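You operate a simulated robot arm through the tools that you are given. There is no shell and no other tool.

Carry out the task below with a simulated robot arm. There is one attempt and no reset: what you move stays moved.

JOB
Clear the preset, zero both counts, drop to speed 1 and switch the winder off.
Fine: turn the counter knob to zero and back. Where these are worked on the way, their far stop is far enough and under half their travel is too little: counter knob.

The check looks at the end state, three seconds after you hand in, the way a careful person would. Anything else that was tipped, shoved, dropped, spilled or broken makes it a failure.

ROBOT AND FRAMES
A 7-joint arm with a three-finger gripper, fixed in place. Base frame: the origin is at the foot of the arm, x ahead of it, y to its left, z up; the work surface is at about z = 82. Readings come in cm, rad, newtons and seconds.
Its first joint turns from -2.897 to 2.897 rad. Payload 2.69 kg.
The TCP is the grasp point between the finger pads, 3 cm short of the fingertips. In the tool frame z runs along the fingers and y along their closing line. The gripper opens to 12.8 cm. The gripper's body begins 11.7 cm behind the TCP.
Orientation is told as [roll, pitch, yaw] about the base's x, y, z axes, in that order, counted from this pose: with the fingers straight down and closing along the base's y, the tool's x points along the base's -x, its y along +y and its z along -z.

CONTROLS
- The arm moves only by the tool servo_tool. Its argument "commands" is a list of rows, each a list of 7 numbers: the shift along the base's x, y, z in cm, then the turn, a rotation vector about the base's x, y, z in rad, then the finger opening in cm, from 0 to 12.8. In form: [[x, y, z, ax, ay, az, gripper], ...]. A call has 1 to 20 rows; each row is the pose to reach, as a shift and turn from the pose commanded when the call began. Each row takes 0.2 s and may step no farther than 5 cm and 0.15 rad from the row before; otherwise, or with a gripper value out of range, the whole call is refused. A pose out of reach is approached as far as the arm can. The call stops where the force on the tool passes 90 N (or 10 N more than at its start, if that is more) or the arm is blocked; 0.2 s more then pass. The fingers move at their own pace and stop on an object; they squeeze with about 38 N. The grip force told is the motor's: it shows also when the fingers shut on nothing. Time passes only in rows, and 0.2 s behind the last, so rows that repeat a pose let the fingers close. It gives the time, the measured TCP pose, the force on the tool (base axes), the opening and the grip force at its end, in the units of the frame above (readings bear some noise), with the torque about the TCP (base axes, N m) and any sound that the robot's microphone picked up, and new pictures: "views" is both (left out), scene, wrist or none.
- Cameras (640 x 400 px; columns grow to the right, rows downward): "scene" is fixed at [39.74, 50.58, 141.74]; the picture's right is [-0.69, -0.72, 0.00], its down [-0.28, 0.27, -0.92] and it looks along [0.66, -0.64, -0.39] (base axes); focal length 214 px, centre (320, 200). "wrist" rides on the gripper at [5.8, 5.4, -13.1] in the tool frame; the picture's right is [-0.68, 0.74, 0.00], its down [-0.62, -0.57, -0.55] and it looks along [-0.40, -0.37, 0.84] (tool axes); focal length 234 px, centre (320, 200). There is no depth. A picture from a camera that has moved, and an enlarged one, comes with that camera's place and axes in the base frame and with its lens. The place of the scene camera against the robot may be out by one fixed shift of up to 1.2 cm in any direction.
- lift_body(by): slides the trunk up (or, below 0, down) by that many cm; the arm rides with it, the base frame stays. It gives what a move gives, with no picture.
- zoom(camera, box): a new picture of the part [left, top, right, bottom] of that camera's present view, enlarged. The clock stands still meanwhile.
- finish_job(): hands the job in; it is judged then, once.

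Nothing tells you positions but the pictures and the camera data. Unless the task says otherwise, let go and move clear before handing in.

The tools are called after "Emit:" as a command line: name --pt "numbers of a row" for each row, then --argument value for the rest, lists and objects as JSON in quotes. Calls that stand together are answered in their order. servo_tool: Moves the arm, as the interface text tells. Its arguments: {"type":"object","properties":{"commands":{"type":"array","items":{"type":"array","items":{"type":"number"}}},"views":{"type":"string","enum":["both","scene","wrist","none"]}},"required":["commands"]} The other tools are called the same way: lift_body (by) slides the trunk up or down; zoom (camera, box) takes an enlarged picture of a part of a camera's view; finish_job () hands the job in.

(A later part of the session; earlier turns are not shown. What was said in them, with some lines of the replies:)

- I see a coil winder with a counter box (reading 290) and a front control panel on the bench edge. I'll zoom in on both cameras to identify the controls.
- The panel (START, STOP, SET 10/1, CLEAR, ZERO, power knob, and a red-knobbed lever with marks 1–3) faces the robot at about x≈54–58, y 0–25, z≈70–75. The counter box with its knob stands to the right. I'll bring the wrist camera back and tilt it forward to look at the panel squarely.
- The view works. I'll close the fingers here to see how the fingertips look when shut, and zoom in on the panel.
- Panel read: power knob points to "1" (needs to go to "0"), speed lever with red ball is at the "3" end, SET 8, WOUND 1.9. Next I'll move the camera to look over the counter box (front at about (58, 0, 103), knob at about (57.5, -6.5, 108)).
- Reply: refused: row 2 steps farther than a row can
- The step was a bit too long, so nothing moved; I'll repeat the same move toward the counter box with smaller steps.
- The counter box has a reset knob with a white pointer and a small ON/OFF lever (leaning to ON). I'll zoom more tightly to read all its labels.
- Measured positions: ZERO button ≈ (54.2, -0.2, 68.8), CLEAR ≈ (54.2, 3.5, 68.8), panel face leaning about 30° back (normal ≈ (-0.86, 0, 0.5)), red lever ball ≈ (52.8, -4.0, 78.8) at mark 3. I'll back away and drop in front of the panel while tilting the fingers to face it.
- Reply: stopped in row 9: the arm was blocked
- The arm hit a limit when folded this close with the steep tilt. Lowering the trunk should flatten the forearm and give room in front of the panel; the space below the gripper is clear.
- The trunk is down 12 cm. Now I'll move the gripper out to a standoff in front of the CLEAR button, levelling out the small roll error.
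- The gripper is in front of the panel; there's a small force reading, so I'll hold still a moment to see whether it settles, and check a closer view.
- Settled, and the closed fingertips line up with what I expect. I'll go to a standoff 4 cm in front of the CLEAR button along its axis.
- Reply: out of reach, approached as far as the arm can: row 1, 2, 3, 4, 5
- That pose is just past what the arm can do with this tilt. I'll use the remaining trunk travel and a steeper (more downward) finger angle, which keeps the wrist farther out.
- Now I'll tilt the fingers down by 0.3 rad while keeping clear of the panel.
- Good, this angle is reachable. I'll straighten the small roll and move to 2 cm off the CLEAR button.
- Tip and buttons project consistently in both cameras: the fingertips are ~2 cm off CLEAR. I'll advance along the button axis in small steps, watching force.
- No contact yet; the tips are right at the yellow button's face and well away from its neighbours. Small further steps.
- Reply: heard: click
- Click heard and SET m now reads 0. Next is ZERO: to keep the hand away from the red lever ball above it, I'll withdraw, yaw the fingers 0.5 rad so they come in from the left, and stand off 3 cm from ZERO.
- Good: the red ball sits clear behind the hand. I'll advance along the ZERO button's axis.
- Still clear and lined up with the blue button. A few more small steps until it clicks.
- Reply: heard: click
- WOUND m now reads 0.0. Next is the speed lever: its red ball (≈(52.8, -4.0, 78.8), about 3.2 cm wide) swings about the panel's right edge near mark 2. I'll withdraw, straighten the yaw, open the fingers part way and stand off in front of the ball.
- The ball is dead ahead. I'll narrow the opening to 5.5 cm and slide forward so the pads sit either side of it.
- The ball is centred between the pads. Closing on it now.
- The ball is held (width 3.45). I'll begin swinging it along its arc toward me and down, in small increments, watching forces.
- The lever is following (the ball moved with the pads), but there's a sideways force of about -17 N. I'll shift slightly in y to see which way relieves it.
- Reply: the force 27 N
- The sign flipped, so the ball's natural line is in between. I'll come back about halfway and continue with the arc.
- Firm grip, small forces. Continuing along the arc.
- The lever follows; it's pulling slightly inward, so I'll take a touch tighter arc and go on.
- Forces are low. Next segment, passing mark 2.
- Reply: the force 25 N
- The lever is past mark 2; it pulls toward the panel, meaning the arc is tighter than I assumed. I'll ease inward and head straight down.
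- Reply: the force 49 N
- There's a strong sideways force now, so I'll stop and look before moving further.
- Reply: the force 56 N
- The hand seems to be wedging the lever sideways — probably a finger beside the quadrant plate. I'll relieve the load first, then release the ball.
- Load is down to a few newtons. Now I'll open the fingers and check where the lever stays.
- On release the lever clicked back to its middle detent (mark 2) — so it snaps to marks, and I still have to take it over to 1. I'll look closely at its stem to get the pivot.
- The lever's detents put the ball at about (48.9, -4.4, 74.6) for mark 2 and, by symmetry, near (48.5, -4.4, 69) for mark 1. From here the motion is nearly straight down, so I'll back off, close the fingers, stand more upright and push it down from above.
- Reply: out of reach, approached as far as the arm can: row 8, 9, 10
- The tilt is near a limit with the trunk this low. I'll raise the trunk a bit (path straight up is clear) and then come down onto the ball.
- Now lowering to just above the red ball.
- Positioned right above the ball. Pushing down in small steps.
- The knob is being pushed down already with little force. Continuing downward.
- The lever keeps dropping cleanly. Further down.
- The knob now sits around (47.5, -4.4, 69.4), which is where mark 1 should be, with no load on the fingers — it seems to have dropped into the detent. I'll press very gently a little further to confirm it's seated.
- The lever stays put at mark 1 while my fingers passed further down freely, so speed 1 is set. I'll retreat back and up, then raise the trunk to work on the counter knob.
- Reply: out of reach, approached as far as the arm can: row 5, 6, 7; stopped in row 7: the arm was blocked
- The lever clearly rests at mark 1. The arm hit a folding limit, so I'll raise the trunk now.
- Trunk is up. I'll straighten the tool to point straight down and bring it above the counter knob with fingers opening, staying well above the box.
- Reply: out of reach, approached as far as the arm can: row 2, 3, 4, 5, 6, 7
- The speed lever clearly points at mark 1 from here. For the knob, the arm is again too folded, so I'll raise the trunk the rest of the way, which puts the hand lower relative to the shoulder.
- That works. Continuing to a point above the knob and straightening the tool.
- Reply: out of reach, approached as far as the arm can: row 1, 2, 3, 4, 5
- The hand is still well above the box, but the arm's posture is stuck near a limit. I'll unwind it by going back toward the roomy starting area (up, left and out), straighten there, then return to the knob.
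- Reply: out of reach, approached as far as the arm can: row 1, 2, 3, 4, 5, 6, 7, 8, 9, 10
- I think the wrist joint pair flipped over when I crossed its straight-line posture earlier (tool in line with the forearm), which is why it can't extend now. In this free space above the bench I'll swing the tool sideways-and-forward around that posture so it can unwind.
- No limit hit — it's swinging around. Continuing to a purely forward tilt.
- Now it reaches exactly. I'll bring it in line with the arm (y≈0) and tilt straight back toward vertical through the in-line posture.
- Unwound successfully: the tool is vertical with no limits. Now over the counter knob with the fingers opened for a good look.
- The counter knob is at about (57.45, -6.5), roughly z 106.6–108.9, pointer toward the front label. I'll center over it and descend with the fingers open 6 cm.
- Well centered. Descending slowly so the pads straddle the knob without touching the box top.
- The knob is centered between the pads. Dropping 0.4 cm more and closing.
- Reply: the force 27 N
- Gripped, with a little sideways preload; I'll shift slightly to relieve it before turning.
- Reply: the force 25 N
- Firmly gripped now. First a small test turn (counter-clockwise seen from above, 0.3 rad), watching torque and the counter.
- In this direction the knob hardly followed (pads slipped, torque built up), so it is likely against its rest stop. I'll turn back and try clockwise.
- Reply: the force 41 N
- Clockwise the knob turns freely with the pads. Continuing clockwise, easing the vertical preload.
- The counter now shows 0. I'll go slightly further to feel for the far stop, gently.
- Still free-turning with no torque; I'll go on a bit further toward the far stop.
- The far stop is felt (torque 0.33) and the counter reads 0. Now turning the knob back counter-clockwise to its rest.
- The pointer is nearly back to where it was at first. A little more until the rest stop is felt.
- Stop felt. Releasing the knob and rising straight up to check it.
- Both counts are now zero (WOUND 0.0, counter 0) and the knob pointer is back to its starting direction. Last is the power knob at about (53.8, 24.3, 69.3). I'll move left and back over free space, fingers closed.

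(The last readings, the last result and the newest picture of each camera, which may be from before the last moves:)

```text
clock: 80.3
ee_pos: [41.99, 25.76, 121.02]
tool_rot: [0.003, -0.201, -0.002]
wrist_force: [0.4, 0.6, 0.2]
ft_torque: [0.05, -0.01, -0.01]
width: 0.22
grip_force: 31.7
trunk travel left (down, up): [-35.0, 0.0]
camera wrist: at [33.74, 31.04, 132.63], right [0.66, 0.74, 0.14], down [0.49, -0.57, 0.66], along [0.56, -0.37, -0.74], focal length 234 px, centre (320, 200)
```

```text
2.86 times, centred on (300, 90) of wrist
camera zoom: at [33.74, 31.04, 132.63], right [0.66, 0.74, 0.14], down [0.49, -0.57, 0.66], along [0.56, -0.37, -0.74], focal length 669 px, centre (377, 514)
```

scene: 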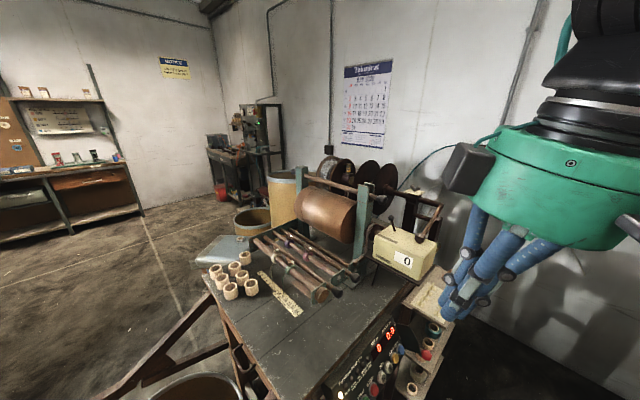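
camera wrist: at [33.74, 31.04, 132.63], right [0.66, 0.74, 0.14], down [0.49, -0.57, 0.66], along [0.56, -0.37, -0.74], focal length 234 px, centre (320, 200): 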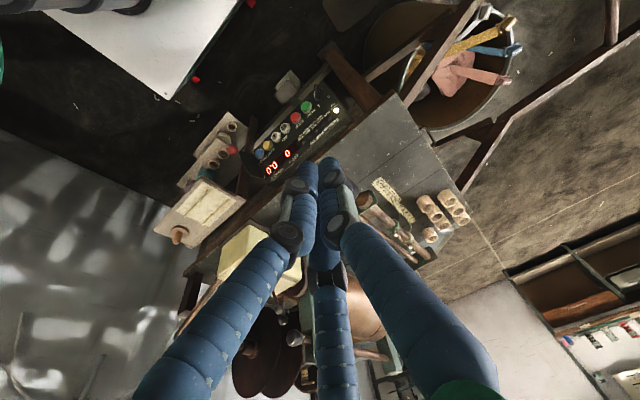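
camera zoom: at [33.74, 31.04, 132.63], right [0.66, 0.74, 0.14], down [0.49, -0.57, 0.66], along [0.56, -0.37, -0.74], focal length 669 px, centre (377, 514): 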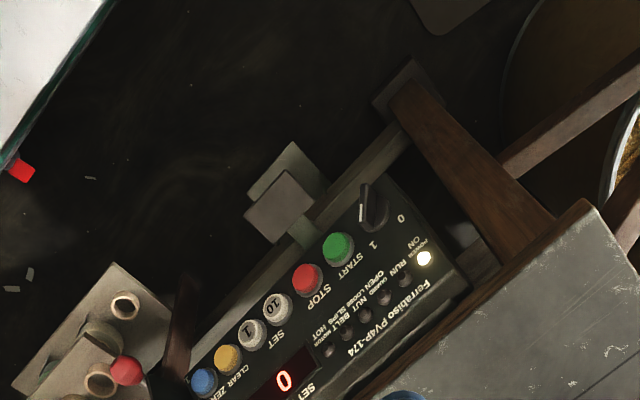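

Clear view. Lowering the trunk to work at panel height.

Emit:
lift_body --by -28

Emit:
servo_tool --pt "0 0 0 0 -0.1 0 0" --pt "0 0 0 0 -0.2 0 0" --pt "0 0 0 0 -0.3 0 0" --pt "0 0 0 0 -0.3 0 0" --views "both"

Emit:
zoom --camera "wrist" --box '[260, 30, 400, 150]'

```text
clock: 83.1
ee_pos: [42.14, 25.8, 92.83]
tool_rot: [0.0, -0.201, -0.001]
wrist_force: [0.0, -0.3, -1.0]
ft_torque: [-0.04, -0.03, -0.01]
width: 0.21
grip_force: 30.9
trunk travel left (down, up): [-7.0, 28.0]
```

```text
clock: 84.1
ee_pos: [42.04, 25.78, 92.98]
tool_rot: [0.003, -0.502, -0.001]
wrist_force: [0.0, -0.4, 0.0]
ft_torque: [0.01, -0.01, -0.01]
width: 0.22
grip_force: 31.4
trunk travel left (down, up): [-7.0, 28.0]
camera wrist: at [30.66, 31.05, 101.65], right [0.59, 0.74, 0.33], down [0.28, -0.57, 0.78], along [0.76, -0.37, -0.54], focal length 234 px, centre (320, 200)
```

scene: 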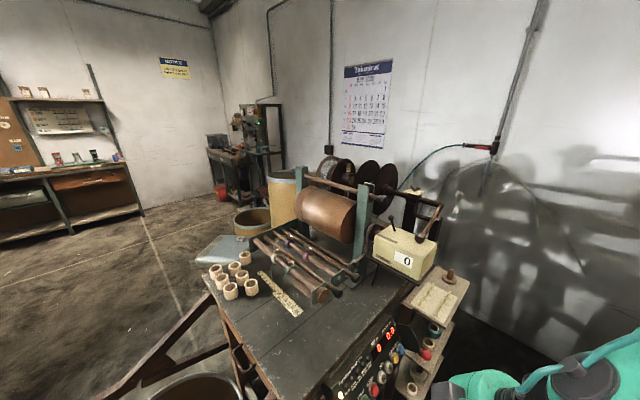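
wrist: 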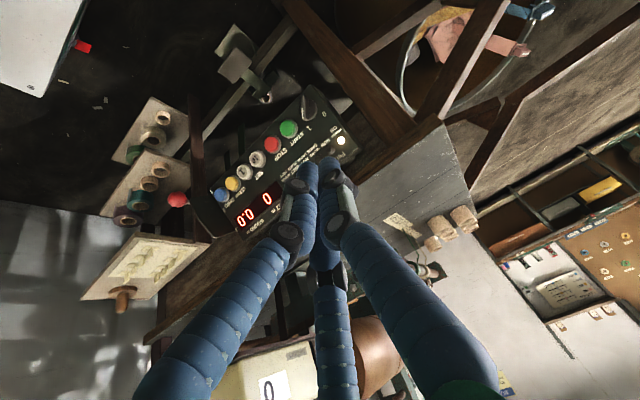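

```text
3.33 times, centred on (330, 90) of wrist
camera zoom: at [30.66, 31.05, 101.65], right [0.59, 0.74, 0.33], down [0.28, -0.57, 0.78], along [0.76, -0.37, -0.54], focal length 781 px, centre (287, 567)
```

zoom: 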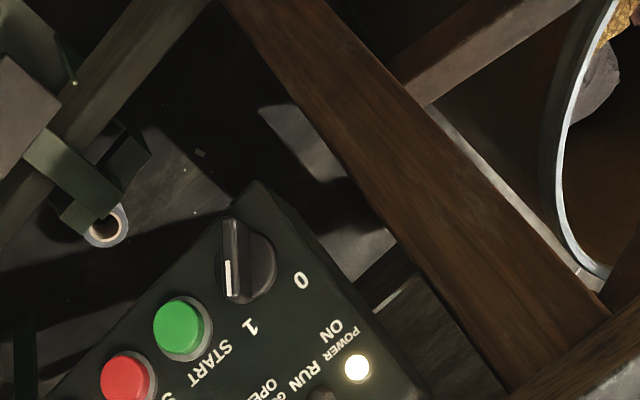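

The power knob is a disc with a tall bar across it, its white line pointing about 35° right to "1"; "0" is mirrored on the left. I'll turn it by pushing the bar's lower end to the right from its left side — well away from START. First a standoff low and left of it.

Emit:
servo_tool --pt "0.5 0.5 -4 0 -0.03 0 0" --pt "1 1 -8 0 -0.06 0 0" --pt "1.5 1.5 -12 0 -0.09 0 0" --pt "2.2 2.2 -16 0 -0.12 0 0" --pt "3.2 2.2 -19.7 0 -0.12 0 0" --pt "3.2 2.2 -19.7 0 -0.12 0 0" --views "both"

Emit:
zoom --camera "wrist" --box '[240, 60, 440, 220]'

Emit:
zoom --camera "scene" --box '[320, 320, 440, 400]'

```text
clock: 85.5
ee_pos: [45.3, 27.82, 73.05]
tool_rot: [0.003, -0.621, -0.001]
wrist_force: [-0.2, 0.7, 0.2]
ft_torque: [-0.01, 0.0, 0.0]
width: 0.21
grip_force: 31.7
trunk travel left (down, up): [-7.0, 28.0]
camera wrist: at [33.02, 33.17, 80.27], right [0.55, 0.74, 0.4], down [0.18, -0.57, 0.8], along [0.82, -0.37, -0.45], focal length 234 px, centre (320, 200)
```

scene: 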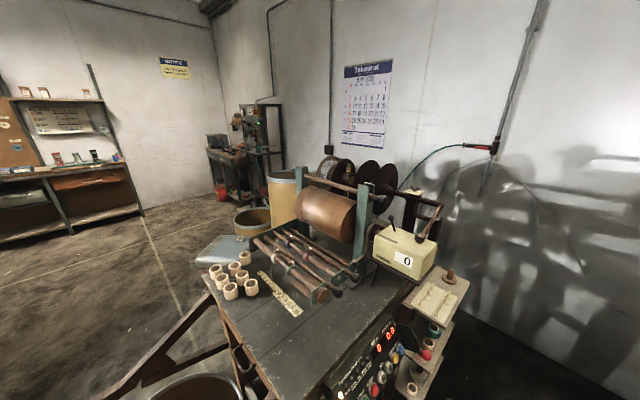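
wrist: 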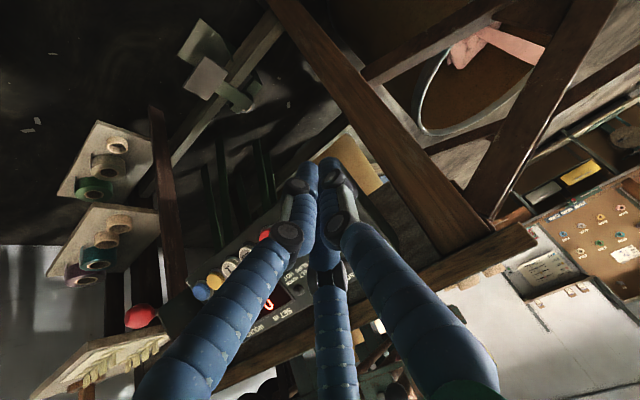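

```text
2.50 times, centred on (340, 140) of wrist
camera zoom: at [33.02, 33.17, 80.27], right [0.55, 0.74, 0.4], down [0.18, -0.57, 0.8], along [0.82, -0.37, -0.45], focal length 585 px, centre (270, 350)
```

zoom: 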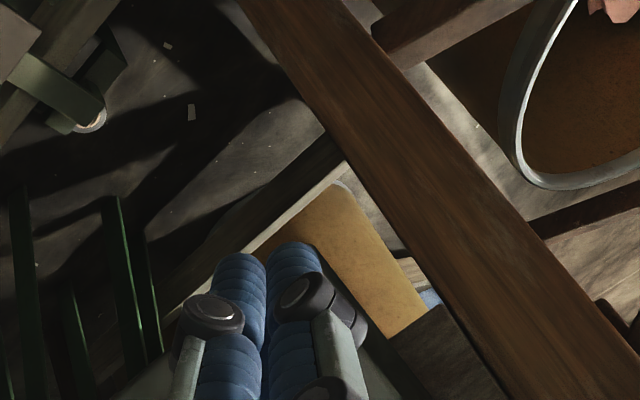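

```text
5.00 times, centred on (380, 360) of scene
camera zoom: at [39.74, 50.58, 141.74], right [-0.69, -0.72, 0.0], down [-0.28, 0.27, -0.92], along [0.66, -0.64, -0.39], focal length 1072 px, centre (20, -600)
```

zoom: 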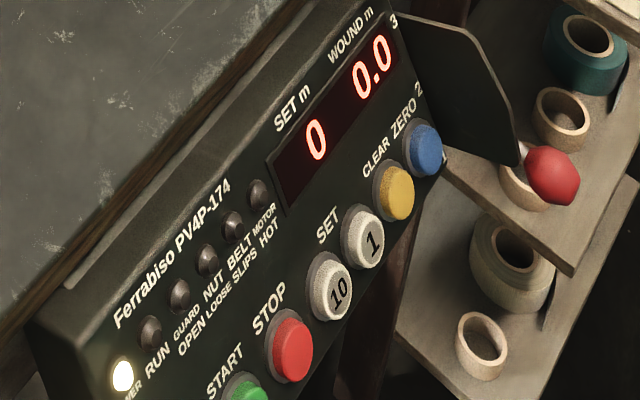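

The power light and display stay visible in the scene camera, so I'll use those as feedback. Moving in to sit left of the bar's lower end, just off the panel face.

Emit:
servo_tool --pt "1.5 0.2 -0.8 0 0 0 0" --pt "3 0.2 -1.6 0 0 0 0" --pt "4.2 0.2 -2.3 0 0 0 0" --pt "5.15 0.2 -2.8 0 0 0 0" --pt "5.15 0.2 -2.8 0 0 0 0" --views "both"

Emit:
zoom --camera "wrist" --box '[240, 80, 420, 240]'

```text
clock: 86.7
ee_pos: [50.44, 28.26, 70.07]
tool_rot: [0.003, -0.621, -0.002]
wrist_force: [0.0, 0.6, 0.2]
ft_torque: [0.0, -0.02, -0.02]
width: 0.21
grip_force: 31.4
trunk travel left (down, up): [-7.0, 28.0]
camera wrist: at [38.13, 33.5, 77.44], right [0.55, 0.74, 0.4], down [0.18, -0.57, 0.8], along [0.82, -0.37, -0.45], focal length 234 px, centre (320, 200)
```

scene: 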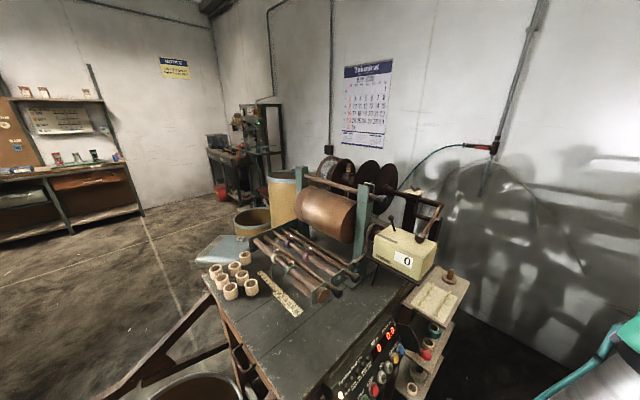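
wrist: 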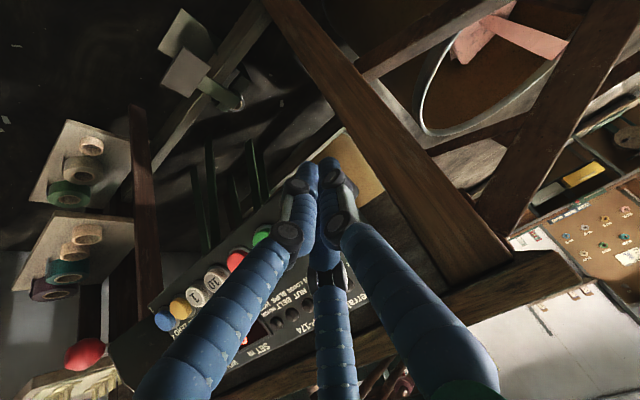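

```text
2.50 times, centred on (330, 160) of wrist
camera zoom: at [38.13, 33.5, 77.44], right [0.55, 0.74, 0.4], down [0.18, -0.57, 0.8], along [0.82, -0.37, -0.45], focal length 585 px, centre (295, 300)
```

zoom: 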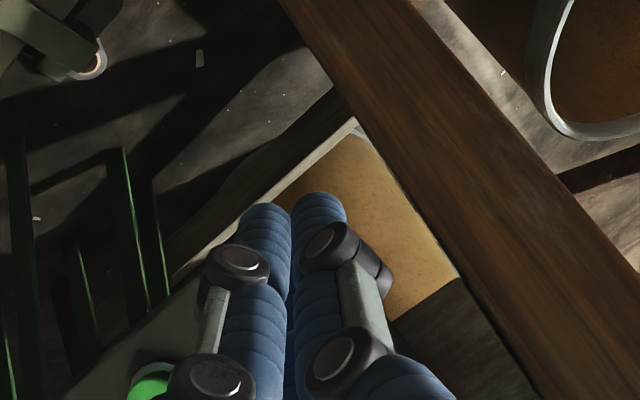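

Positioned. Sliding slowly to the right (−y), watching force and the panel lights.

Emit:
servo_tool --pt "0 -0.4 0 0 0 0 0" --pt "0 -0.8 0 0 0 0 0" --pt "0 -1.2 0 0 0 0 0" --pt "0 -1.6 0 0 0 0 0" --pt "0 -1.6 0 0 0 0 0" --views "none"

Emit:
zoom --camera "wrist" --box '[240, 80, 420, 240]'

```text
clock: 87.9
ee_pos: [50.42, 26.58, 70.38]
tool_rot: [0.004, -0.621, -0.001]
wrist_force: [0.3, 0.1, -0.6]
ft_torque: [0.01, 0.04, -0.03]
width: 0.19
grip_force: 31.3
trunk travel left (down, up): [-7.0, 28.0]
```

```text
2.50 times, centred on (330, 160) of wrist
camera zoom: at [38.1, 31.84, 77.61], right [0.55, 0.74, 0.4], down [0.18, -0.57, 0.8], along [0.82, -0.37, -0.45], focal length 585 px, centre (295, 300)
```

zoom: 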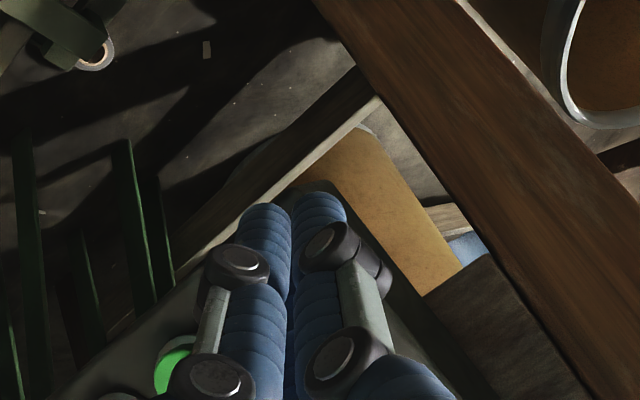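

No contact yet. Continuing in smaller steps.

Emit:
servo_tool --pt "0 -0.3 0 0 0 0 0" --pt "0 -0.6 0 0 0 0 0" --pt "0 -0.8 0 0 0 0 0" --pt "0 -0.8 0 0 0 0 0" --views "none"

Emit:
zoom --camera "wrist" --box '[240, 80, 420, 240]'

Emit:
zoom --camera "scene" --box '[320, 320, 440, 400]'

```text
clock: 88.9
ee_pos: [50.45, 25.72, 70.48]
tool_rot: [0.002, -0.62, -0.003]
wrist_force: [0.6, 3.4, -1.0]
ft_torque: [0.08, 0.01, 0.02]
width: 0.22
grip_force: 32.1
trunk travel left (down, up): [-7.0, 28.0]
```

```text
2.50 times, centred on (330, 160) of wrist
camera zoom: at [38.12, 30.97, 77.66], right [0.55, 0.74, 0.4], down [0.18, -0.57, 0.8], along [0.81, -0.37, -0.45], focal length 585 px, centre (295, 300)
```

zoom: 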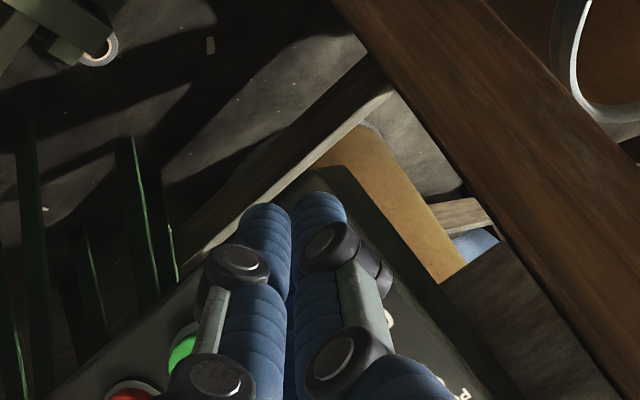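

```text
5.00 times, centred on (380, 360) of scene
camera zoom: at [39.74, 50.58, 141.74], right [-0.69, -0.72, 0.0], down [-0.28, 0.27, -0.92], along [0.66, -0.64, -0.39], focal length 1072 px, centre (20, -600)
```

zoom: 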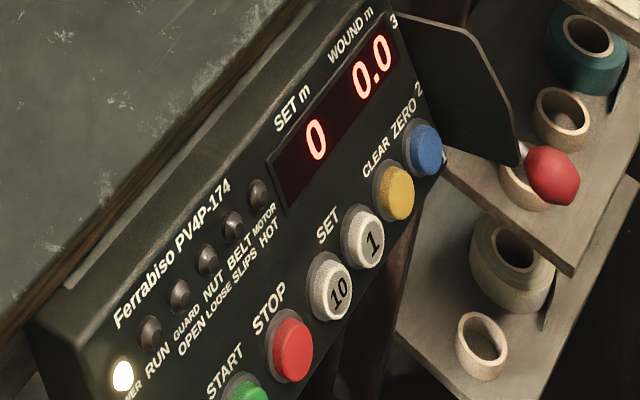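

Contact with the bar (3 N). Continuing the push gently.

Emit:
servo_tool --pt "0 -0.2 0 0 0 0 0" --pt "0 -0.4 0 0 0 0 0" --pt "0 -0.6 0 0 0 0 0" --pt "0 -0.6 0 0 0 0 0" --views "none"

Emit:
zoom --camera "wrist" --box '[240, 80, 420, 240]'

Emit:
zoom --camera "scene" --box '[320, 320, 440, 400]'

```text
clock: 89.9
ee_pos: [50.47, 25.14, 70.45]
tool_rot: [0.003, -0.619, -0.001]
wrist_force: [-3.6, 13.8, -7.0]
ft_torque: [0.22, 0.21, 0.26]
width: 0.22
grip_force: 31.8
trunk travel left (down, up): [-7.0, 28.0]
```

```text
2.50 times, centred on (330, 160) of wrist
camera zoom: at [38.09, 30.52, 77.63], right [0.55, 0.74, 0.39], down [0.18, -0.57, 0.8], along [0.81, -0.37, -0.45], focal length 585 px, centre (295, 300)
```

zoom: 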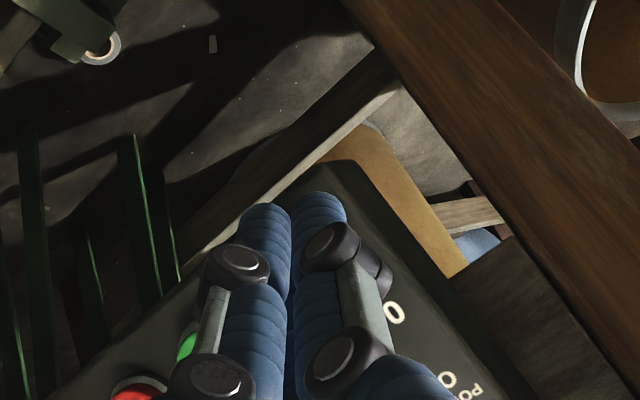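

```text
5.00 times, centred on (380, 360) of scene
camera zoom: at [39.74, 50.58, 141.74], right [-0.69, -0.72, 0.0], down [-0.28, 0.27, -0.92], along [0.66, -0.64, -0.39], focal length 1072 px, centre (20, -600)
```

zoom: 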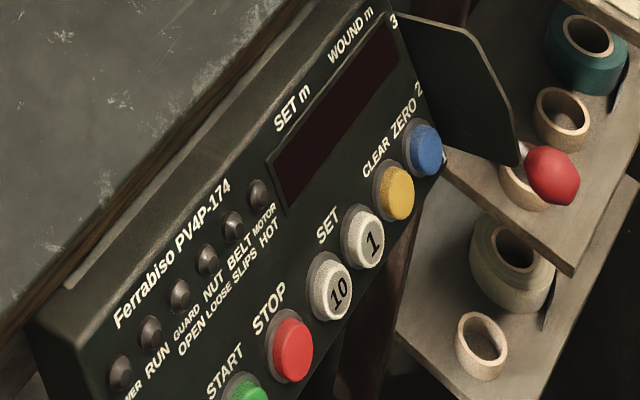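

The power light and display have gone dark. I'll push just a bit more to make sure the knob reaches "0", then back off and inspect.

Emit:
servo_tool --pt "0 -0.15 0 0 0 0 0" --pt "0 -0.3 0 0 0 0 0" --pt "0 -0.3 0 0 0 0 0" --views "none"

```text
clock: 90.7
ee_pos: [50.45, 25.25, 70.43]
tool_rot: [0.002, -0.62, 0.002]
wrist_force: [-10.7, 61.8, -26.5]
ft_torque: [0.86, 0.78, 1.19]
width: 0.19
grip_force: 32.2
trunk travel left (down, up): [-7.0, 28.0]
```

Force rose sharply without motion — the knob is at its stop. Backing off now to the left and away from the panel.

Emit:
servo_tool --pt "0 0.5 0 0 0 0 0" --pt "0 1.2 0 0 0 0 0" --pt "0 2.2 0 0 0 0 0" --pt "-1.7 2.5 1 0 0 0 0" --pt "-3.4 2.5 2 0 0 0 0" --pt "-5.1 2.5 3 0 0 0 0" --pt "-6.5 2.5 6 0 0 0 0" --pt "-7.5 2.5 10 0 0 0 0" --pt "-8 2.5 14 0 0 0 0" --pt "-8 2.5 18 0 0 0 0" --pt "-8 2.5 22 0 0 0 0" --pt "-8 2.5 22 0 0 0 0" --views "both"

Emit:
zoom --camera "wrist" --box '[220, 40, 400, 170]'

Emit:
zoom --camera "scene" --box '[320, 320, 440, 400]'

```text
clock: 93.3
ee_pos: [42.54, 27.44, 92.79]
tool_rot: [0.003, -0.62, -0.001]
wrist_force: [0.3, -0.5, -0.5]
ft_torque: [-0.04, -0.02, 0.0]
width: 0.2
grip_force: 31.4
trunk travel left (down, up): [-7.0, 28.0]
camera wrist: at [30.21, 32.86, 100.01], right [0.55, 0.74, 0.4], down [0.18, -0.57, 0.8], along [0.82, -0.37, -0.45], focal length 234 px, centre (320, 200)
```

scene: 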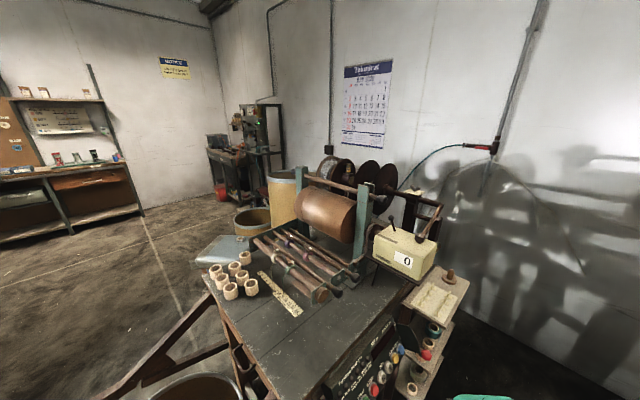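
wrist: 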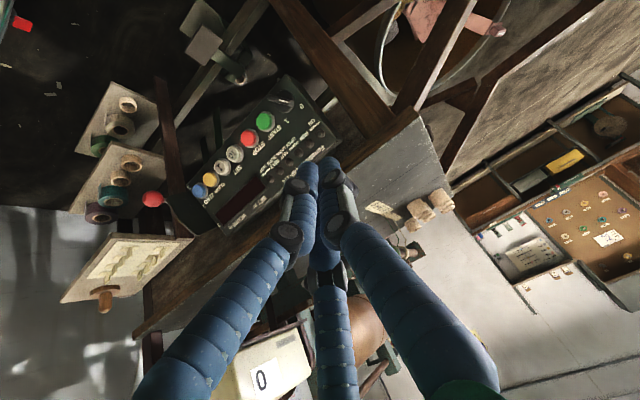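

```text
3.08 times, centred on (310, 105) of wrist
camera zoom: at [30.21, 32.86, 100.01], right [0.55, 0.74, 0.4], down [0.18, -0.57, 0.8], along [0.82, -0.37, -0.45], focal length 720 px, centre (351, 492)
```

zoom: 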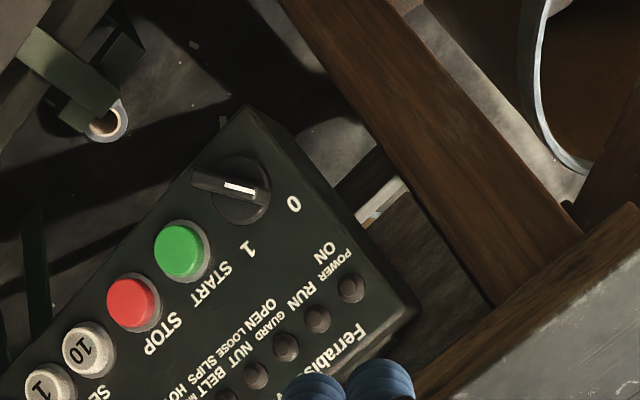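

```text
5.00 times, centred on (380, 360) of scene
camera zoom: at [39.74, 50.58, 141.74], right [-0.69, -0.72, 0.0], down [-0.28, 0.27, -0.92], along [0.66, -0.64, -0.39], focal length 1072 px, centre (20, -600)
```

zoom: 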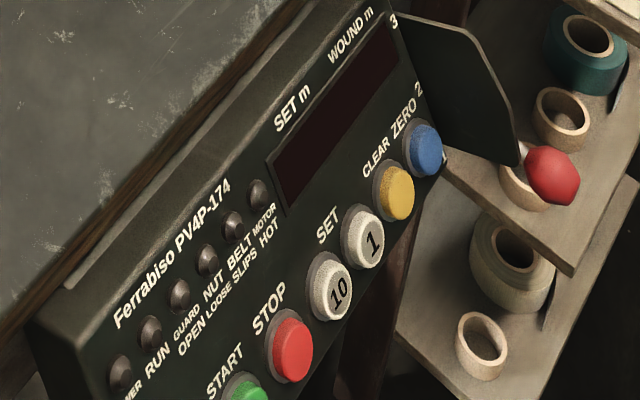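

Everything reads as wanted: the power knob's white line points at 0 with the panel dark, the red lever sits at mark 1, and the counter shows 0. One last close look at the lever and counter before handing in.

Emit:
zoom --camera "wrist" --box '[120, 130, 280, 240]'

Emit:
zoom --camera "scene" --box '[360, 200, 460, 380]'

```text
3.64 times, centred on (200, 185) of wrist
camera zoom: at [30.21, 32.86, 100.01], right [0.55, 0.74, 0.4], down [0.18, -0.57, 0.8], along [0.82, -0.37, -0.45], focal length 852 px, centre (756, 254)
```

zoom: 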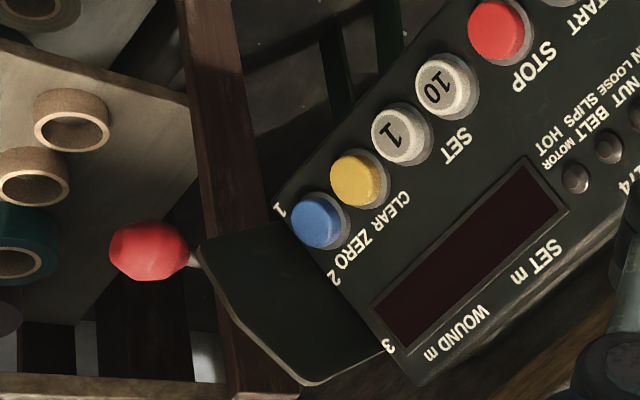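

```text
2.22 times, centred on (410, 290) of scene
camera zoom: at [39.74, 50.58, 141.74], right [-0.69, -0.72, 0.0], down [-0.28, 0.27, -0.92], along [0.66, -0.64, -0.39], focal length 477 px, centre (120, 0)
```

zoom: 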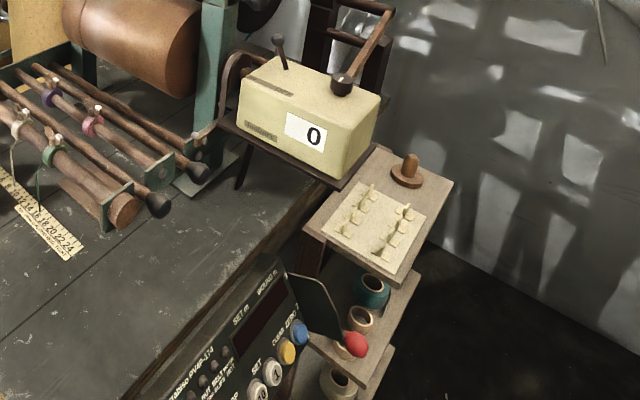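

The preset is cleared, both counts are zero, the lever is at 1, the power knob is at 0 with the panel dark, and the arm is clear. Handing the job in.

Emit:
finish_job

```text
The job is handed in.
```

The job is done and handed in, and the arm was clear of the machine when I did so. The result of the check has not come back to me.

- **Preset:** I pressed CLEAR, and SET m read 0.
- **Counts:** I pressed ZERO, and WOUND m read 0.0. I turned the counter knob clockwise to its far stop and back to rest, and the counter went from 290 to 0.
- **Speed:** The red lever is at mark 1. My first try, gripping the ball, slipped back to mark 2 when released, so I pushed it down to 1 from above.
- **Power:** The panel knob points to 0, and the power light and display are dark.

I took "switch the winder off" to mean the panel's power knob. The counter box also has a small ON/OFF lever, which I left at ON.
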